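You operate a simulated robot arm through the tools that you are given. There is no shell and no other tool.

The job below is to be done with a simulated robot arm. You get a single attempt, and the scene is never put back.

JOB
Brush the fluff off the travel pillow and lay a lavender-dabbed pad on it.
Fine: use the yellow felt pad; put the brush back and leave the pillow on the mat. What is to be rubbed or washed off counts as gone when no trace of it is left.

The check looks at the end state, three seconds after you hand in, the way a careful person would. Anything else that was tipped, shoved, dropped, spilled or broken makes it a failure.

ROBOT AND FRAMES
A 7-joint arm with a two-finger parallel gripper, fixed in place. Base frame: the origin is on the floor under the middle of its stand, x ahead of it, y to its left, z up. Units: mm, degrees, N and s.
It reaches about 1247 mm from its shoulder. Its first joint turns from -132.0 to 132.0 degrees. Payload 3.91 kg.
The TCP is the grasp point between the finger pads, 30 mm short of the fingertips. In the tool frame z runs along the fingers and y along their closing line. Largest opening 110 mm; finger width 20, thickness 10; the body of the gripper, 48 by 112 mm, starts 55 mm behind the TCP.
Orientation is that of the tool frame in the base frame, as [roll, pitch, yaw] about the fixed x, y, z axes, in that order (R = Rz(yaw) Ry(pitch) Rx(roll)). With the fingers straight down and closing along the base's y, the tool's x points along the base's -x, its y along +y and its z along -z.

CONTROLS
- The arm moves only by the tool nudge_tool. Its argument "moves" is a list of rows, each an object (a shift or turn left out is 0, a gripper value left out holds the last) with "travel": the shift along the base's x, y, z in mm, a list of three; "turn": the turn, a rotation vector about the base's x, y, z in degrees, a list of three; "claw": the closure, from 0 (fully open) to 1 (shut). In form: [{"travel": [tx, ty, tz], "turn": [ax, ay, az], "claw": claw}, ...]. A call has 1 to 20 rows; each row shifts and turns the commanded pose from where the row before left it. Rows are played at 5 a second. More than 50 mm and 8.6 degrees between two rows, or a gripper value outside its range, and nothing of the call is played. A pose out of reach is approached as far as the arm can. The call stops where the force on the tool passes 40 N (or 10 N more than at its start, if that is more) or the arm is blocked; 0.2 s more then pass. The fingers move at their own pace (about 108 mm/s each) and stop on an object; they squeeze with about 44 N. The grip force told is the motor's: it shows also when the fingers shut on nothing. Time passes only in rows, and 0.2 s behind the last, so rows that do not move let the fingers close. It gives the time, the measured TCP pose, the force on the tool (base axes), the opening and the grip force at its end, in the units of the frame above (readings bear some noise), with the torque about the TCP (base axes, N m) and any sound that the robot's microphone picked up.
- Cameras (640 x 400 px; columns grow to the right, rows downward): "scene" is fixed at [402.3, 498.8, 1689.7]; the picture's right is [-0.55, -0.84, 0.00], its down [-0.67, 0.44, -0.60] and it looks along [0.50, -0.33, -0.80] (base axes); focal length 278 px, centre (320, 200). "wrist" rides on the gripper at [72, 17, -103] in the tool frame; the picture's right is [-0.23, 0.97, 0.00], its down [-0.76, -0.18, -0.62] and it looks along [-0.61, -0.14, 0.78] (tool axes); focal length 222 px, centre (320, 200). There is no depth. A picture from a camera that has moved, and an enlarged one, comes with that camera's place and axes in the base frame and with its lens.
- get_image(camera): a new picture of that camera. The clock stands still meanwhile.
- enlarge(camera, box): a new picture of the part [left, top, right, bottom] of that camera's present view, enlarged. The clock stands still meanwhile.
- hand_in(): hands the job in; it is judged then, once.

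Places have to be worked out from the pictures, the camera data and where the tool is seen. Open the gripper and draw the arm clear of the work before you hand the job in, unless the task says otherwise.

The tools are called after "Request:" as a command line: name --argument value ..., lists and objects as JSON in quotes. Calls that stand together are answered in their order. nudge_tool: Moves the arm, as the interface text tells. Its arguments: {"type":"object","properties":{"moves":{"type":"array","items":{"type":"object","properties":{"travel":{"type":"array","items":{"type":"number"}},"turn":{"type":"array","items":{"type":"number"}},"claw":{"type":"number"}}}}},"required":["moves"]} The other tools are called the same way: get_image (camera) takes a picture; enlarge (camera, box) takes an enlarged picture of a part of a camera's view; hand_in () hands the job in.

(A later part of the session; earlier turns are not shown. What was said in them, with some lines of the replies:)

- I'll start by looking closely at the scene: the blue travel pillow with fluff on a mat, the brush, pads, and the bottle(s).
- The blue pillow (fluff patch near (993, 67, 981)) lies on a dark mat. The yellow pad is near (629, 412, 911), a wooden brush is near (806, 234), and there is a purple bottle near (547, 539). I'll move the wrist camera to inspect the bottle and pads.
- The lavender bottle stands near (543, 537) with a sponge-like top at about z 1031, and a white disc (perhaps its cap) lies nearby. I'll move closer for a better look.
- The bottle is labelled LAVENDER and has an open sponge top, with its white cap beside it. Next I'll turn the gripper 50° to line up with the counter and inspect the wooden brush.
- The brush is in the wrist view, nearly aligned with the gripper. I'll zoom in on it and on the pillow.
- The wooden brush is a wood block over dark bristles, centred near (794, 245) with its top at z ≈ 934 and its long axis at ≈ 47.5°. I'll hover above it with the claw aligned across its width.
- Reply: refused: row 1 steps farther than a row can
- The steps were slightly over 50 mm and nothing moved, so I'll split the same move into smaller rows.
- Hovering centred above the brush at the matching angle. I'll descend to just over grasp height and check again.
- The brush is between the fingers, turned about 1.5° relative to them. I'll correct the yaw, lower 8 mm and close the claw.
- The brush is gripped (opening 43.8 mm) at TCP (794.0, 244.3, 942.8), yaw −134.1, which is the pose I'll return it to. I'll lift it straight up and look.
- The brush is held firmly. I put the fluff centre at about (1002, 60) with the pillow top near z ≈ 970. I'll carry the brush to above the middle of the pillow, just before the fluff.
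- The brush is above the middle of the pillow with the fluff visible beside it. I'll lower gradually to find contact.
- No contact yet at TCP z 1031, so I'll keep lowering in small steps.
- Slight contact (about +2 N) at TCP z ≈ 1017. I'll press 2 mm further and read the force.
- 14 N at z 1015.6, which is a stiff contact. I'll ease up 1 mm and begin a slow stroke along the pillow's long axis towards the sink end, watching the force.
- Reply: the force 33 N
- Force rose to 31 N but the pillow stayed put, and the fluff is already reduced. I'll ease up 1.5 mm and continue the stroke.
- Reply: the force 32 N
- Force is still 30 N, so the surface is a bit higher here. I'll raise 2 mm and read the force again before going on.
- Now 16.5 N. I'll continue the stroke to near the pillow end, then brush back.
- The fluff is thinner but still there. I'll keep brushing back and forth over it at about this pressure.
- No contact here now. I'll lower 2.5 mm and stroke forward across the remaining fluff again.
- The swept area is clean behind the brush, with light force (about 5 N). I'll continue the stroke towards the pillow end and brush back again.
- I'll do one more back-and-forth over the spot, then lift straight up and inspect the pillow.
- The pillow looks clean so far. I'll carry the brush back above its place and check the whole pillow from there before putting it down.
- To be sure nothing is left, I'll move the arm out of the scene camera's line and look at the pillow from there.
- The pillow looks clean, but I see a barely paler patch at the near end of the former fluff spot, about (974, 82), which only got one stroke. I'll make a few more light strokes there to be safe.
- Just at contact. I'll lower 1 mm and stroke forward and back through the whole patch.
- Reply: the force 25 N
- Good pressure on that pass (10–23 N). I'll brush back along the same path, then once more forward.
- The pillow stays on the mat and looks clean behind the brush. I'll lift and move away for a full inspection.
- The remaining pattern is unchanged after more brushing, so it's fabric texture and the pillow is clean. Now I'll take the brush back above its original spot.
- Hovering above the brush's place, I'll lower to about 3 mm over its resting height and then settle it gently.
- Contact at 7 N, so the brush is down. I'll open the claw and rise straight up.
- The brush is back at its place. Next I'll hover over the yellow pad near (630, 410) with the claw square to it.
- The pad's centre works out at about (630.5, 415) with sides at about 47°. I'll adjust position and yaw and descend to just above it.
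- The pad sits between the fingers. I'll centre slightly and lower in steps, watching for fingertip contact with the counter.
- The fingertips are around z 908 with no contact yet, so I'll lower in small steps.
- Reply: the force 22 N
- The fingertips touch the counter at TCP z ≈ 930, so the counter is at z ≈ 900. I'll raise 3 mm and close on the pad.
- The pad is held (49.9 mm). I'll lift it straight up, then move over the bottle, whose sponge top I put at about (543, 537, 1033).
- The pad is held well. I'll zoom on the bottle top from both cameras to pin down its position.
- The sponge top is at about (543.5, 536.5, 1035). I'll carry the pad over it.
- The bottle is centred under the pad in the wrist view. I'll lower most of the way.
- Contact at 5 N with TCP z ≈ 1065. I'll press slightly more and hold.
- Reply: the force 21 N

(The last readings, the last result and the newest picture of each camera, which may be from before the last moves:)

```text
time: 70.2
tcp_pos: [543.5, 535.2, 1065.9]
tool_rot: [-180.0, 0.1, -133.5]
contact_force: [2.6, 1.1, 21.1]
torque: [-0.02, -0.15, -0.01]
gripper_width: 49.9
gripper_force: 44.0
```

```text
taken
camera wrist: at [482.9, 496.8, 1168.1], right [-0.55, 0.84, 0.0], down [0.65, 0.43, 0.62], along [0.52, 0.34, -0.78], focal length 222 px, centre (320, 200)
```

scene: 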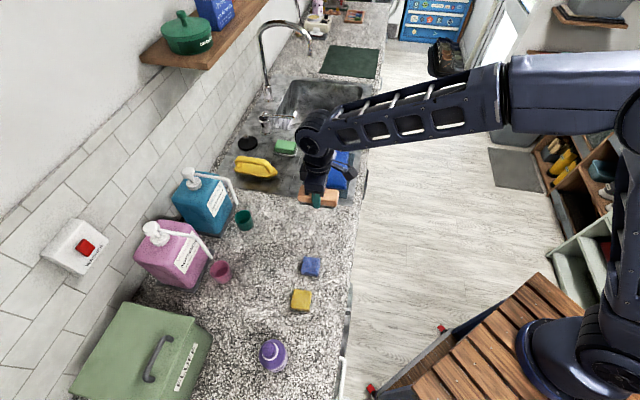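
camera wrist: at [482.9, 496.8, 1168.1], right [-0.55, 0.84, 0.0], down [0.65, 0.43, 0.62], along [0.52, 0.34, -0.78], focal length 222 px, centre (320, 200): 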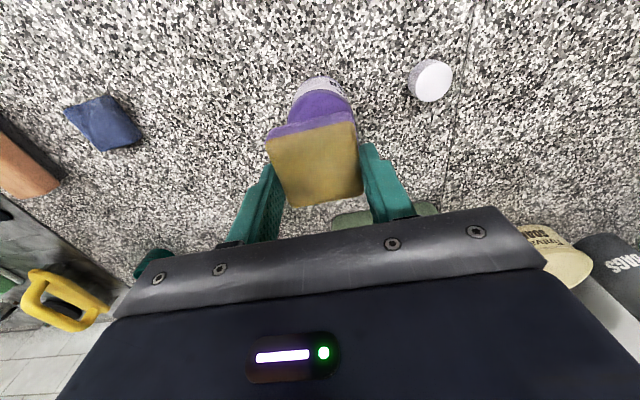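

The pad's lower edge now shows lavender, so it's dabbed. I'll lift straight up gently and check the bottle.

Request:
nudge_tool --moves '[{"travel": [0, 0, 3]}, {"travel": [0, 0, 7]}, {"travel": [0, 0, 25]}, {"travel": [0, 0, 35]}, {"travel": [0, 0, 20]}, {"travel": [0, 0, 0]}]'

Request:
get_image --camera "wrist"

Request:
enlarge --camera "wrist" --box '[190, 60, 450, 230]'

Request:
enlarge --camera "scene" --box '[220, 300, 340, 400]'

```text
time: 71.6
tcp_pos: [545.5, 536.4, 1156.2]
tool_rot: [-180.0, 0.0, -133.6]
contact_force: [-1.0, 0.6, 0.1]
torque: [0.0, 0.0, 0.03]
gripper_width: 49.7
gripper_force: 44.3
```

```text
taken
camera wrist: at [482.3, 497.7, 1259.4], right [-0.55, 0.84, 0.0], down [0.65, 0.43, 0.62], along [0.52, 0.34, -0.78], focal length 222 px, centre (320, 200)
```

wrist: 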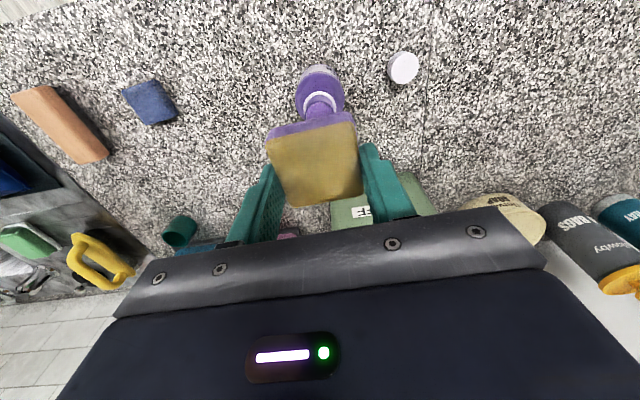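

```text
2.35 times, centred on (320, 145) of wrist
camera zoom: at [482.3, 497.7, 1259.4], right [-0.55, 0.84, 0.0], down [0.65, 0.43, 0.62], along [0.52, 0.34, -0.78], focal length 523 px, centre (320, 329)
```

zoom: 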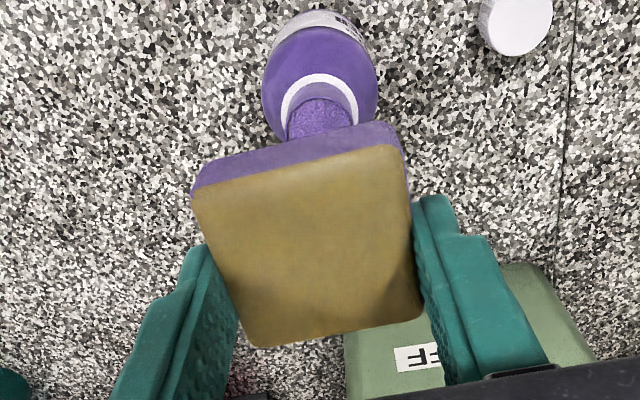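

```text
4.00 times, centred on (280, 350) of scene
camera zoom: at [402.3, 498.8, 1689.7], right [-0.55, -0.84, 0.0], down [-0.67, 0.44, -0.6], along [0.5, -0.33, -0.8], focal length 1113 px, centre (480, -400)
```

zoom: 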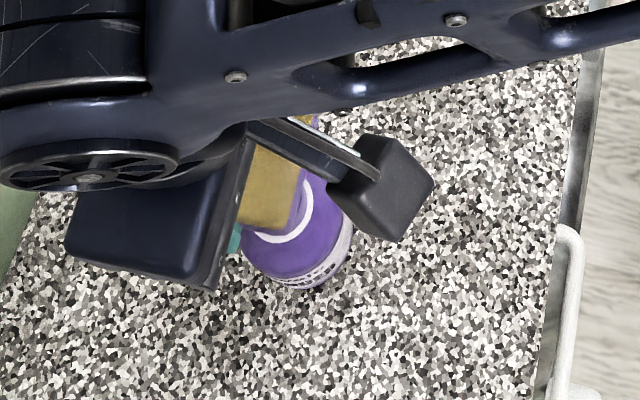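

The pad's underside is now lavender and the bottle still stands. I'll carry the pad over the counter to above the pillow's centre, near (961, 93).

Request:
nudge_tool --moves '[{"travel": [32, -34.1, 0], "turn": [0, 0, 0.27]}, {"travel": [32, -34.1, 0], "turn": [0, 0, 0.27]}, {"travel": [32, -34.1, 0], "turn": [0, 0, 0.27]}, {"travel": [32, -34.1, 0], "turn": [0, 0, 0.27]}, {"travel": [32, -34.1, 0], "turn": [0, 0, 0.27]}, {"travel": [32, -34.1, 0], "turn": [0, 0, 0.27]}, {"travel": [32, -34.1, 0], "turn": [0, 0, 0.27]}, {"travel": [32, -34.1, 0], "turn": [0, 0, 0.27]}, {"travel": [32, -34.1, 0], "turn": [0, 0, 0.27]}, {"travel": [32, -34.1, 0], "turn": [0, 0, 0.27]}, {"travel": [32, -34.1, 0], "turn": [0, 0, 0.27]}, {"travel": [32, -34.1, -10], "turn": [0, 0, 0.27]}, {"travel": [31, -34, -20], "turn": [0, 0, 0.27]}, {"travel": [0, 0, -20]}, {"travel": [0, 0, 0]}]'

Request:
get_image --camera "wrist"

Request:
enlarge --camera "scene" --box '[260, 110, 400, 220]'

Request:
enlarge --camera "scene" --box '[220, 220, 360, 400]'

```text
refused: row 13 steps farther than a row can; nothing moved
```

```text
taken
camera wrist: at [482.3, 497.7, 1259.4], right [-0.55, 0.84, 0.0], down [0.65, 0.43, 0.62], along [0.52, 0.34, -0.78], focal length 222 px, centre (320, 200)
```

wrist: 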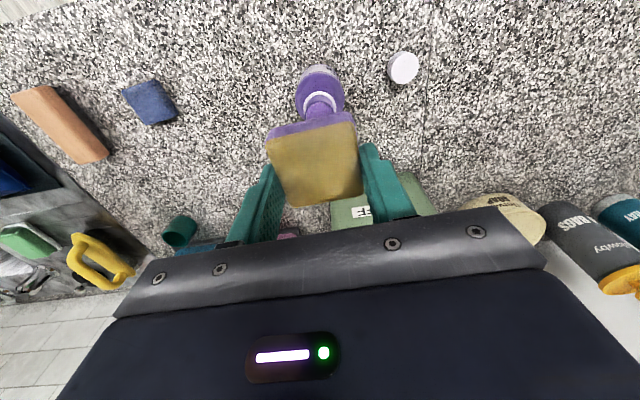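

```text
3.64 times, centred on (330, 165) of scene
camera zoom: at [402.3, 498.8, 1689.7], right [-0.55, -0.84, 0.0], down [-0.67, 0.44, -0.6], along [0.5, -0.33, -0.8], focal length 1012 px, centre (284, 327)
```

zoom: 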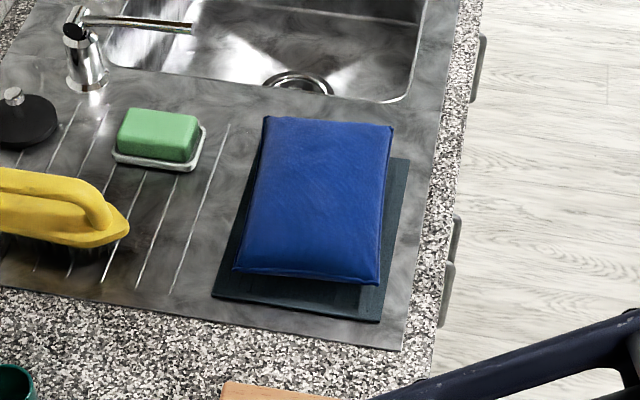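

```text
2.22 times, centred on (290, 310) of scene
camera zoom: at [402.3, 498.8, 1689.7], right [-0.55, -0.84, 0.0], down [-0.67, 0.44, -0.6], along [0.5, -0.33, -0.8], focal length 618 px, centre (387, -44)
```

zoom: 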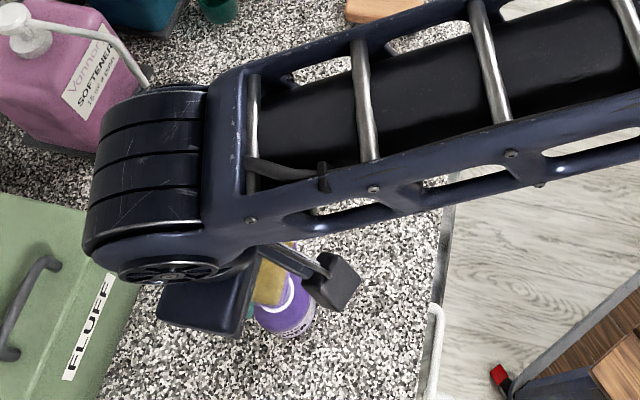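

One row was slightly too long and nothing moved. The scene view shows the pillow clean. I'll resend with shorter steps.

Request:
nudge_tool --moves '[{"travel": [0, 0, 10]}, {"travel": [32, -34.1, 0], "turn": [0, 0, 0.27]}, {"travel": [32, -34.1, 0], "turn": [0, 0, 0.27]}, {"travel": [32, -34.1, 0], "turn": [0, 0, 0.27]}, {"travel": [32, -34.1, 0], "turn": [0, 0, 0.27]}, {"travel": [32, -34.1, 0], "turn": [0, 0, 0.27]}, {"travel": [32, -34.1, 0], "turn": [0, 0, 0.27]}, {"travel": [32, -34.1, 0], "turn": [0, 0, 0.27]}, {"travel": [32, -34.1, 0], "turn": [0, 0, 0.27]}, {"travel": [32, -34.1, 0], "turn": [0, 0, 0.27]}, {"travel": [32, -34.1, 0], "turn": [0, 0, 0.27]}, {"travel": [32, -34.1, 0], "turn": [0, 0, 0.27]}, {"travel": [32, -34.1, 0], "turn": [0, 0, 0.27]}, {"travel": [31, -34, 0], "turn": [0, 0, 0.27]}, {"travel": [0, 0, -30]}, {"travel": [0, 0, -30]}, {"travel": [0, 0, 0]}]'

Request:
get_image --camera "wrist"

Request:
enlarge --camera "scene" --box '[260, 110, 400, 220]'

Request:
enlarge --camera "scene" --box '[220, 220, 360, 400]'

```text
time: 75.2
tcp_pos: [959.1, 92.6, 1106.2]
tool_rot: [179.9, 0.0, -129.9]
contact_force: [0.4, -0.8, 0.8]
torque: [-0.02, -0.01, 0.0]
gripper_width: 49.6
gripper_force: 43.7
```

```text
taken
camera wrist: at [899.9, 49.3, 1208.4], right [-0.6, 0.8, 0.0], down [0.63, 0.47, 0.62], along [0.5, 0.37, -0.78], focal length 222 px, centre (320, 200)
```

wrist: 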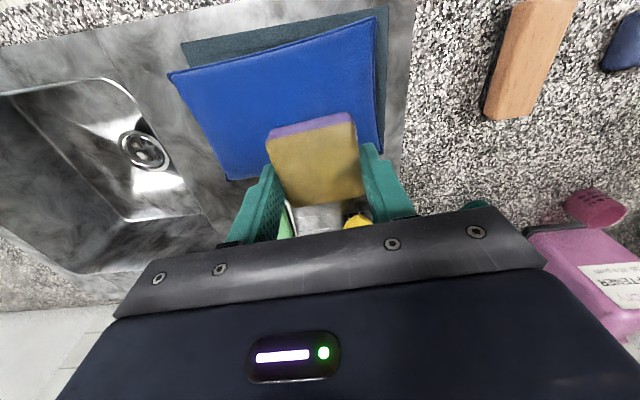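

```text
3.64 times, centred on (330, 165) of scene
camera zoom: at [402.3, 498.8, 1689.7], right [-0.55, -0.84, 0.0], down [-0.67, 0.44, -0.6], along [0.5, -0.33, -0.8], focal length 1012 px, centre (284, 327)
```

zoom: 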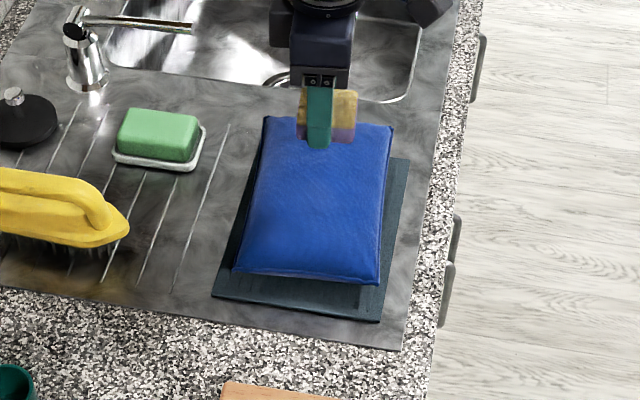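

```text
2.22 times, centred on (290, 310) of scene
camera zoom: at [402.3, 498.8, 1689.7], right [-0.55, -0.84, 0.0], down [-0.67, 0.44, -0.6], along [0.5, -0.33, -0.8], focal length 618 px, centre (387, -44)
```

zoom: 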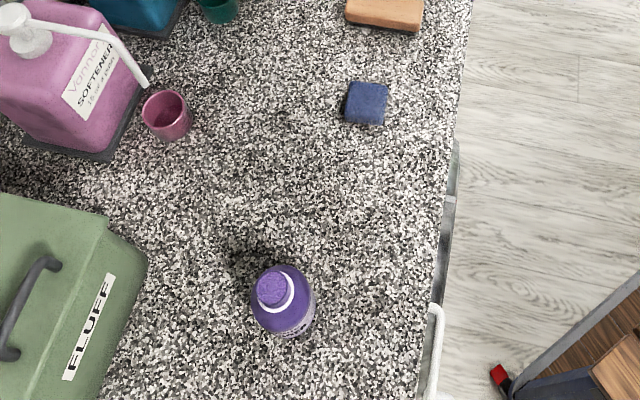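

The pad is over the pillow; the pillow's true centre is nearer (985, 72), so I'll shift there and descend.

Request:
nudge_tool --moves '[{"travel": [13, -10, 0]}, {"travel": [12, -10, -20]}, {"travel": [0, 0, -30]}, {"travel": [0, 0, -25]}, {"travel": [0, 0, 0]}]'

Request:
get_image --camera "wrist"

Request:
enlarge --camera "scene" --box '[280, 120, 380, 200]'

```text
time: 76.4
tcp_pos: [984.0, 74.1, 1031.7]
tool_rot: [-180.0, 0.0, -130.0]
contact_force: [-0.8, -0.2, 0.6]
torque: [0.01, 0.02, 0.01]
gripper_width: 49.8
gripper_force: 43.7
```

```text
taken
camera wrist: at [923.9, 31.9, 1134.4], right [-0.6, 0.8, 0.0], down [0.63, 0.47, 0.62], along [0.5, 0.37, -0.78], focal length 222 px, centre (320, 200)
```

wrist: 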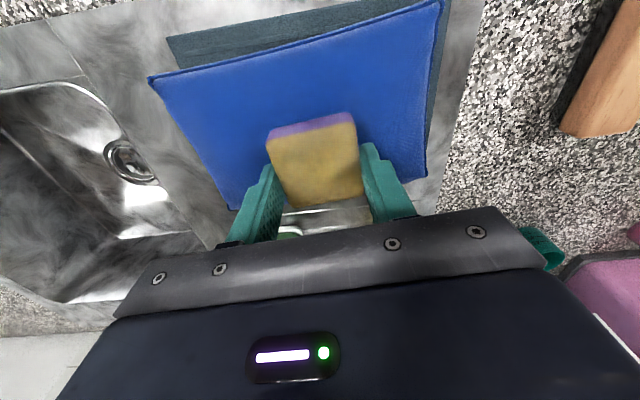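

```text
5.00 times, centred on (330, 160) of scene
camera zoom: at [402.3, 498.8, 1689.7], right [-0.55, -0.84, 0.0], down [-0.67, 0.44, -0.6], along [0.5, -0.33, -0.8], focal length 1391 px, centre (270, 400)
```

zoom: 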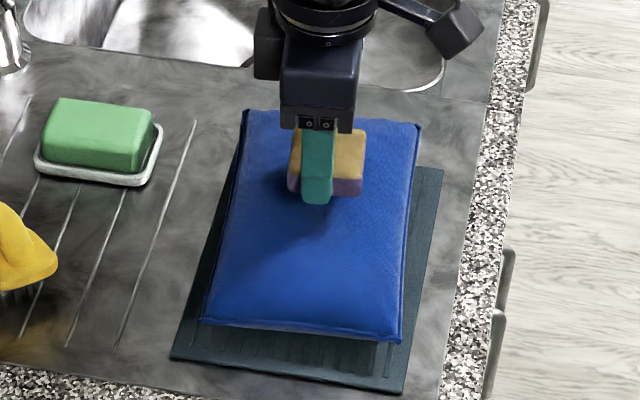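

The pad is centred over the pillow. I'll lower in small steps until it touches.

Request:
nudge_tool --moves '[{"travel": [0, 0, -8]}, {"travel": [0, 0, -6]}, {"travel": [0, 0, -2]}, {"travel": [0, 0, 0]}]'

Request:
nudge_tool --moves '[{"travel": [0, 0, -2]}, {"travel": [0, 0, 0]}]'

Request:
nudge_tool --moves '[{"travel": [0, 0, -2]}, {"travel": [0, 0, 0]}]'

```text
time: 77.4
tcp_pos: [984.3, 74.7, 1015.3]
tool_rot: [179.9, -0.1, -130.1]
contact_force: [-0.2, -0.6, 0.0]
torque: [0.04, -0.03, -0.01]
gripper_width: 49.8
gripper_force: 43.9
```

```text
time: 78.0
tcp_pos: [983.3, 72.0, 1013.2]
tool_rot: [179.9, 0.0, -130.0]
contact_force: [-1.0, 1.3, 0.0]
torque: [0.04, 0.03, 0.04]
gripper_width: 49.8
gripper_force: 43.9
```

```text
time: 78.6
tcp_pos: [982.7, 73.1, 1010.0]
tool_rot: [-180.0, 0.0, -130.1]
contact_force: [-0.3, 0.1, -0.9]
torque: [-0.05, 0.0, -0.01]
gripper_width: 49.9
gripper_force: 44.0
```

Request:
nudge_tool --moves '[{"travel": [0, 0, -1.5]}, {"travel": [0, 0, 0]}]'

Request:
nudge_tool --moves '[{"travel": [0, 0, -1.5]}, {"travel": [0, 0, 0]}]'

Request:
enlarge --camera "scene" --box '[290, 130, 370, 190]'

```text
time: 79.2
tcp_pos: [984.1, 73.1, 1007.9]
tool_rot: [-179.9, 0.0, -130.0]
contact_force: [-0.2, -0.2, -0.2]
torque: [0.0, -0.01, 0.01]
gripper_width: 49.9
gripper_force: 44.2
```

```text
time: 79.8
tcp_pos: [985.0, 74.4, 1007.3]
tool_rot: [-179.9, 0.1, -130.1]
contact_force: [0.0, 1.1, 6.1]
torque: [0.0, -0.08, 0.0]
gripper_width: 49.9
gripper_force: 43.9
```

```text
6.67 times, centred on (330, 160) of scene
camera zoom: at [402.3, 498.8, 1689.7], right [-0.55, -0.84, 0.0], down [-0.67, 0.44, -0.6], along [0.5, -0.33, -0.8], focal length 1855 px, centre (253, 467)
```

zoom: 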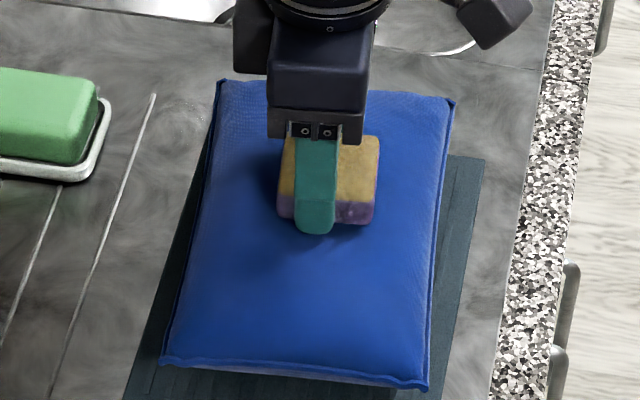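

Contact at 6 N, so the pad rests on the pillow. I'll open the claw gently and rise straight up.

Request:
nudge_tool --moves '[{"claw": 0.5}, {"claw": 0.4}, {"claw": 0.3}, {"claw": 0.3}]'

Request:
nudge_tool --moves '[{"travel": [0, 0, 5]}, {"travel": [0, 0, 20]}, {"travel": [0, 0, 40]}, {"travel": [0, 0, 45]}, {"travel": [-30, 5, 25]}, {"travel": [-45, 5, 10]}, {"travel": [-45, 5, 10]}, {"travel": [-45, 5, 10]}, {"travel": [-45, 5, 10]}, {"travel": [-45, 5, 0]}, {"travel": [-45, 5, 0]}, {"travel": [0, 0, 0]}]'

Request:
get_image --camera "wrist"

Request:
get_image --camera "scene"

Request:
enlarge --camera "scene" --box '[290, 130, 370, 190]'

```text
time: 80.8
tcp_pos: [985.2, 73.8, 1007.1]
tool_rot: [180.0, 0.0, -130.0]
contact_force: [0.4, 0.7, 0.0]
torque: [-0.01, -0.02, -0.01]
gripper_width: 76.8
gripper_force: 0.1
```

```text
time: 83.4
tcp_pos: [683.4, 105.7, 1181.2]
tool_rot: [-180.0, 0.0, -130.0]
contact_force: [-0.4, -0.1, 0.6]
torque: [0.0, 0.03, -0.03]
gripper_width: 77.0
gripper_force: 0.1
```

```text
taken
camera wrist: at [625.2, 62.9, 1284.0], right [-0.6, 0.8, 0.0], down [0.63, 0.47, 0.62], along [0.5, 0.37, -0.78], focal length 222 px, centre (320, 200)
```

wrist: 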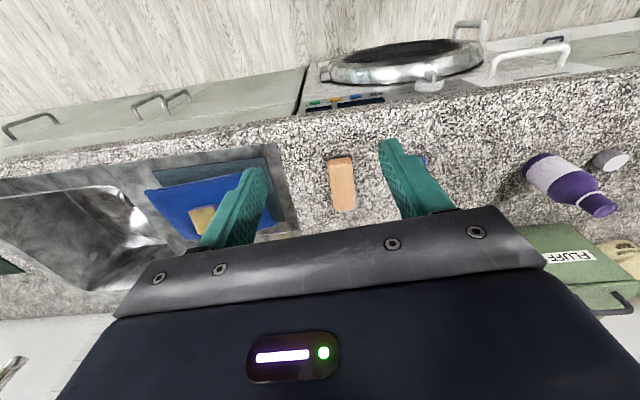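

```text
taken
```

scene: 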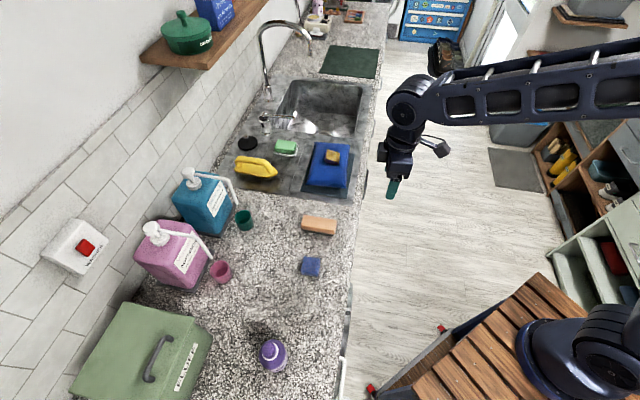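

```text
6.67 times, centred on (330, 160) of scene
camera zoom: at [402.3, 498.8, 1689.7], right [-0.55, -0.84, 0.0], down [-0.67, 0.44, -0.6], along [0.5, -0.33, -0.8], focal length 1855 px, centre (253, 467)
```

zoom: 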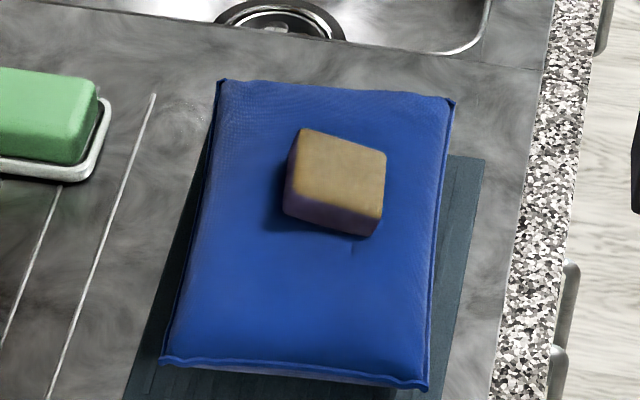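

The pad lies on the pillow, the brush is back and the bottle is standing. I'll open the claw fully, draw the arm back further and make a last close check.

Request:
nudge_tool --moves '[{"travel": [-20, -20, 30], "claw": 0}, {"travel": [-20, -10, 35], "claw": 0}, {"travel": [-10, 0, 40], "claw": 0}, {"travel": [0, 0, 40], "claw": 0}, {"travel": [0, 0, 0], "claw": 0}, {"travel": [0, 0, 0], "claw": 0}]'

Request:
enlarge --camera "scene" --box '[300, 135, 360, 195]'

Request:
enlarge --camera "scene" --box '[220, 210, 380, 310]'

Request:
enlarge --camera "scene" --box '[60, 280, 320, 400]'

Request:
enlarge --camera "scene" --box '[220, 120, 380, 220]'

Request:
get_image --camera "wrist"

```text
time: 84.8
tcp_pos: [632.3, 75.1, 1327.0]
tool_rot: [179.9, 0.0, -130.0]
contact_force: [0.3, 0.2, 0.4]
torque: [-0.02, 0.04, -0.01]
gripper_width: 109.9
gripper_force: 0.1
```

```text
6.67 times, centred on (330, 165) of scene
camera zoom: at [402.3, 498.8, 1689.7], right [-0.55, -0.84, 0.0], down [-0.67, 0.44, -0.6], along [0.5, -0.33, -0.8], focal length 1855 px, centre (253, 433)
```

zoom: 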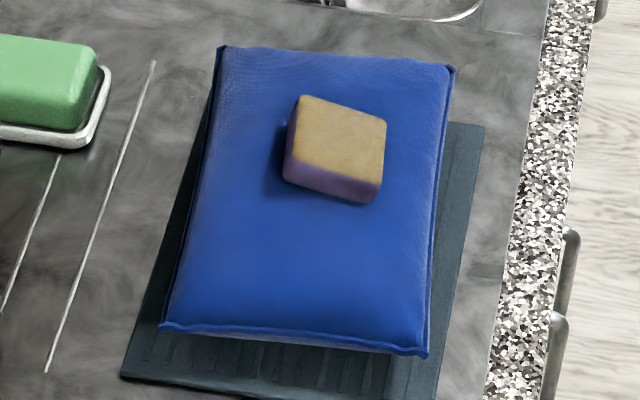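

```text
4.00 times, centred on (300, 260) of scene
camera zoom: at [402.3, 498.8, 1689.7], right [-0.55, -0.84, 0.0], down [-0.67, 0.44, -0.6], along [0.5, -0.33, -0.8], focal length 1113 px, centre (400, -40)
```

zoom: 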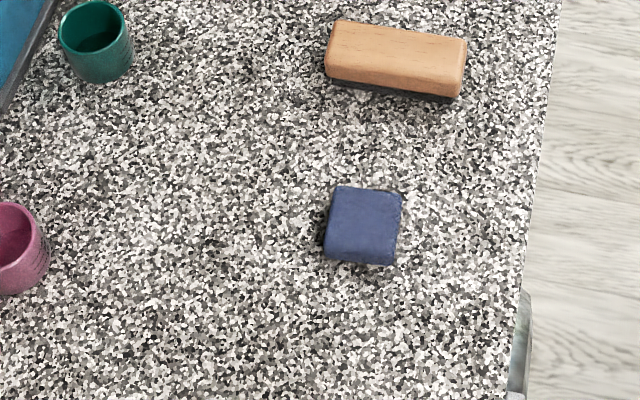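

```text
2.46 times, centred on (190, 340) of scene
camera zoom: at [402.3, 498.8, 1689.7], right [-0.55, -0.84, 0.0], down [-0.67, 0.44, -0.6], along [0.5, -0.33, -0.8], focal length 685 px, centre (640, -145)
```

zoom: 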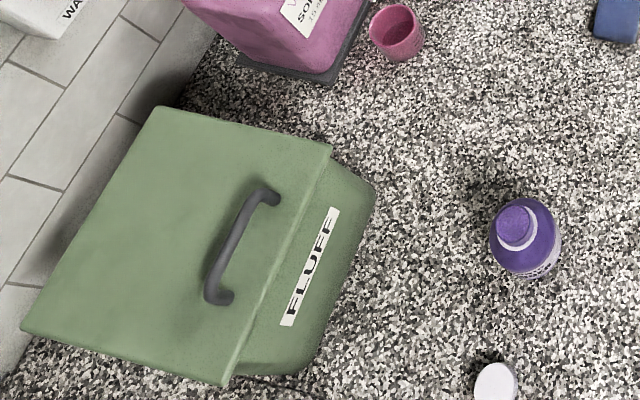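

```text
4.00 times, centred on (300, 170) of scene
camera zoom: at [402.3, 498.8, 1689.7], right [-0.55, -0.84, 0.0], down [-0.67, 0.44, -0.6], along [0.5, -0.33, -0.8], focal length 1113 px, centre (400, 320)
```

zoom: 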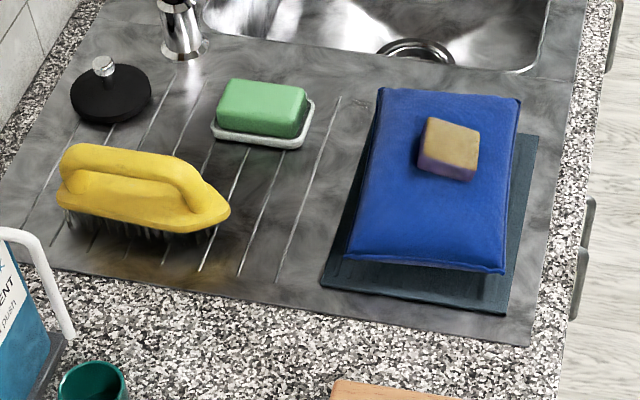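

```text
taken
camera wrist: at [573.2, 33.2, 1429.7], right [-0.6, 0.8, 0.0], down [0.63, 0.47, 0.62], along [0.5, 0.37, -0.78], focal length 222 px, centre (320, 200)
```

wrist: 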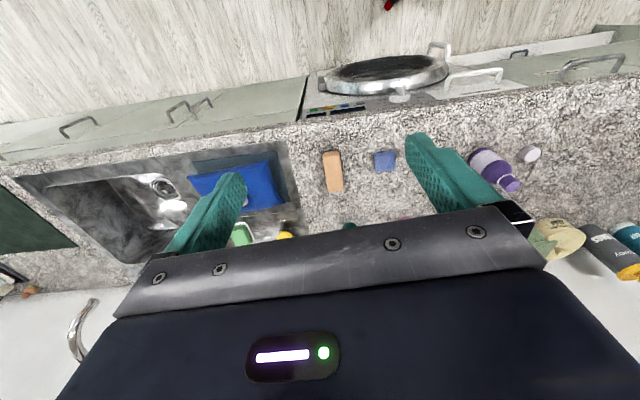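

Everything looks in order; I'll zoom in on some faint specks on the drainer beside the pillow, and on the swept pillow area and brush.

Request:
enlarge --camera "scene" --box '[298, 135, 328, 160]'

Request:
enlarge --camera "scene" --box '[312, 140, 352, 170]'

Request:
enlarge --camera "wrist" --box '[160, 140, 310, 230]'

```text
16.00 times, centred on (313, 148) of scene
camera zoom: at [402.3, 498.8, 1689.7], right [-0.55, -0.84, 0.0], down [-0.67, 0.44, -0.6], along [0.5, -0.33, -0.8], focal length 4451 px, centre (432, 1040)
```

zoom: 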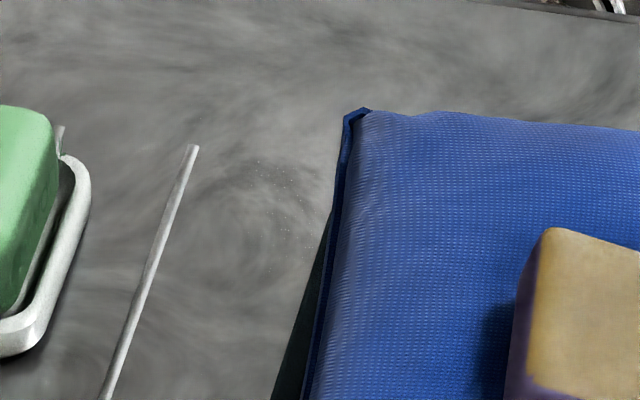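

```text
13.33 times, centred on (332, 155) of scene
camera zoom: at [402.3, 498.8, 1689.7], right [-0.55, -0.84, 0.0], down [-0.67, 0.44, -0.6], along [0.5, -0.33, -0.8], focal length 3709 px, centre (160, 800)
```

zoom: 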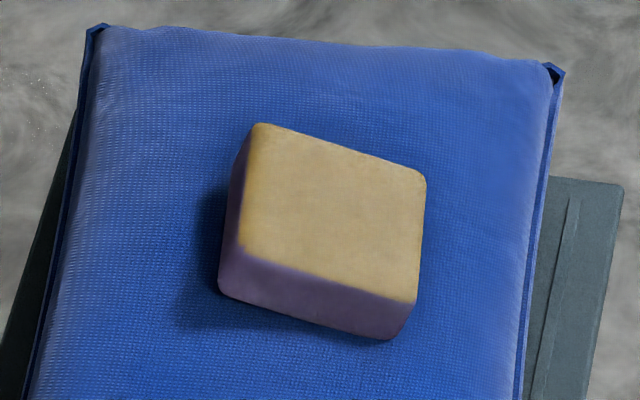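

```text
4.27 times, centred on (235, 185) of wrist
camera zoom: at [573.2, 33.2, 1429.7], right [-0.6, 0.8, 0.0], down [0.63, 0.47, 0.62], along [0.5, 0.37, -0.78], focal length 948 px, centre (683, 264)
```

zoom: 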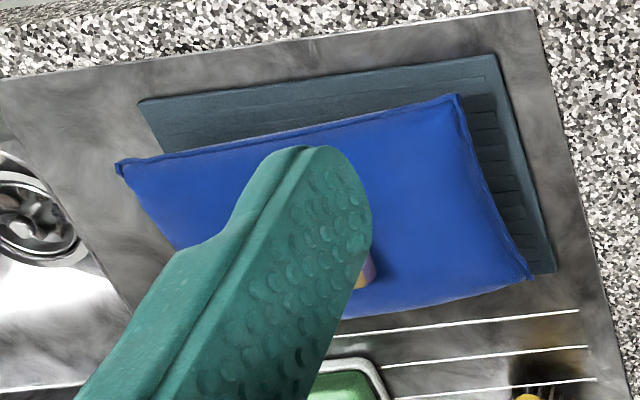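

The fluff is gone, the dabbed yellow pad lies on the pillow, and the pillow is still on the mat. The brush is back, the bottle is upright, the claw is open and the arm is clear, so I'm handing in.

Request:
hand_in

```text
The job is handed in.
```

I brushed the fluff off the travel pillow and laid the yellow felt pad, dabbed with lavender, on it. The job is handed in.

- **Pillow:** I brushed the fluff patch in several strokes with the wooden brush. No trace shows in the final close-ups. It shifted a few millimetres during brushing but is still on its mat.
- **Pad:** I pressed the pad onto the lavender bottle's sponge top until its underside turned purple. It now lies dabbed side down near the middle of the pillow, turned slightly.
- **Brush:** It's back within a few millimetres of where it started.
- **Everything else:** The bottle is upright, and I saw nothing tipped or spilled. The claw is open and the arm is clear.

A few tiny specks on the steel drainer beside the pillow look like part of the metal's texture. I didn't check whether they were there before I started.
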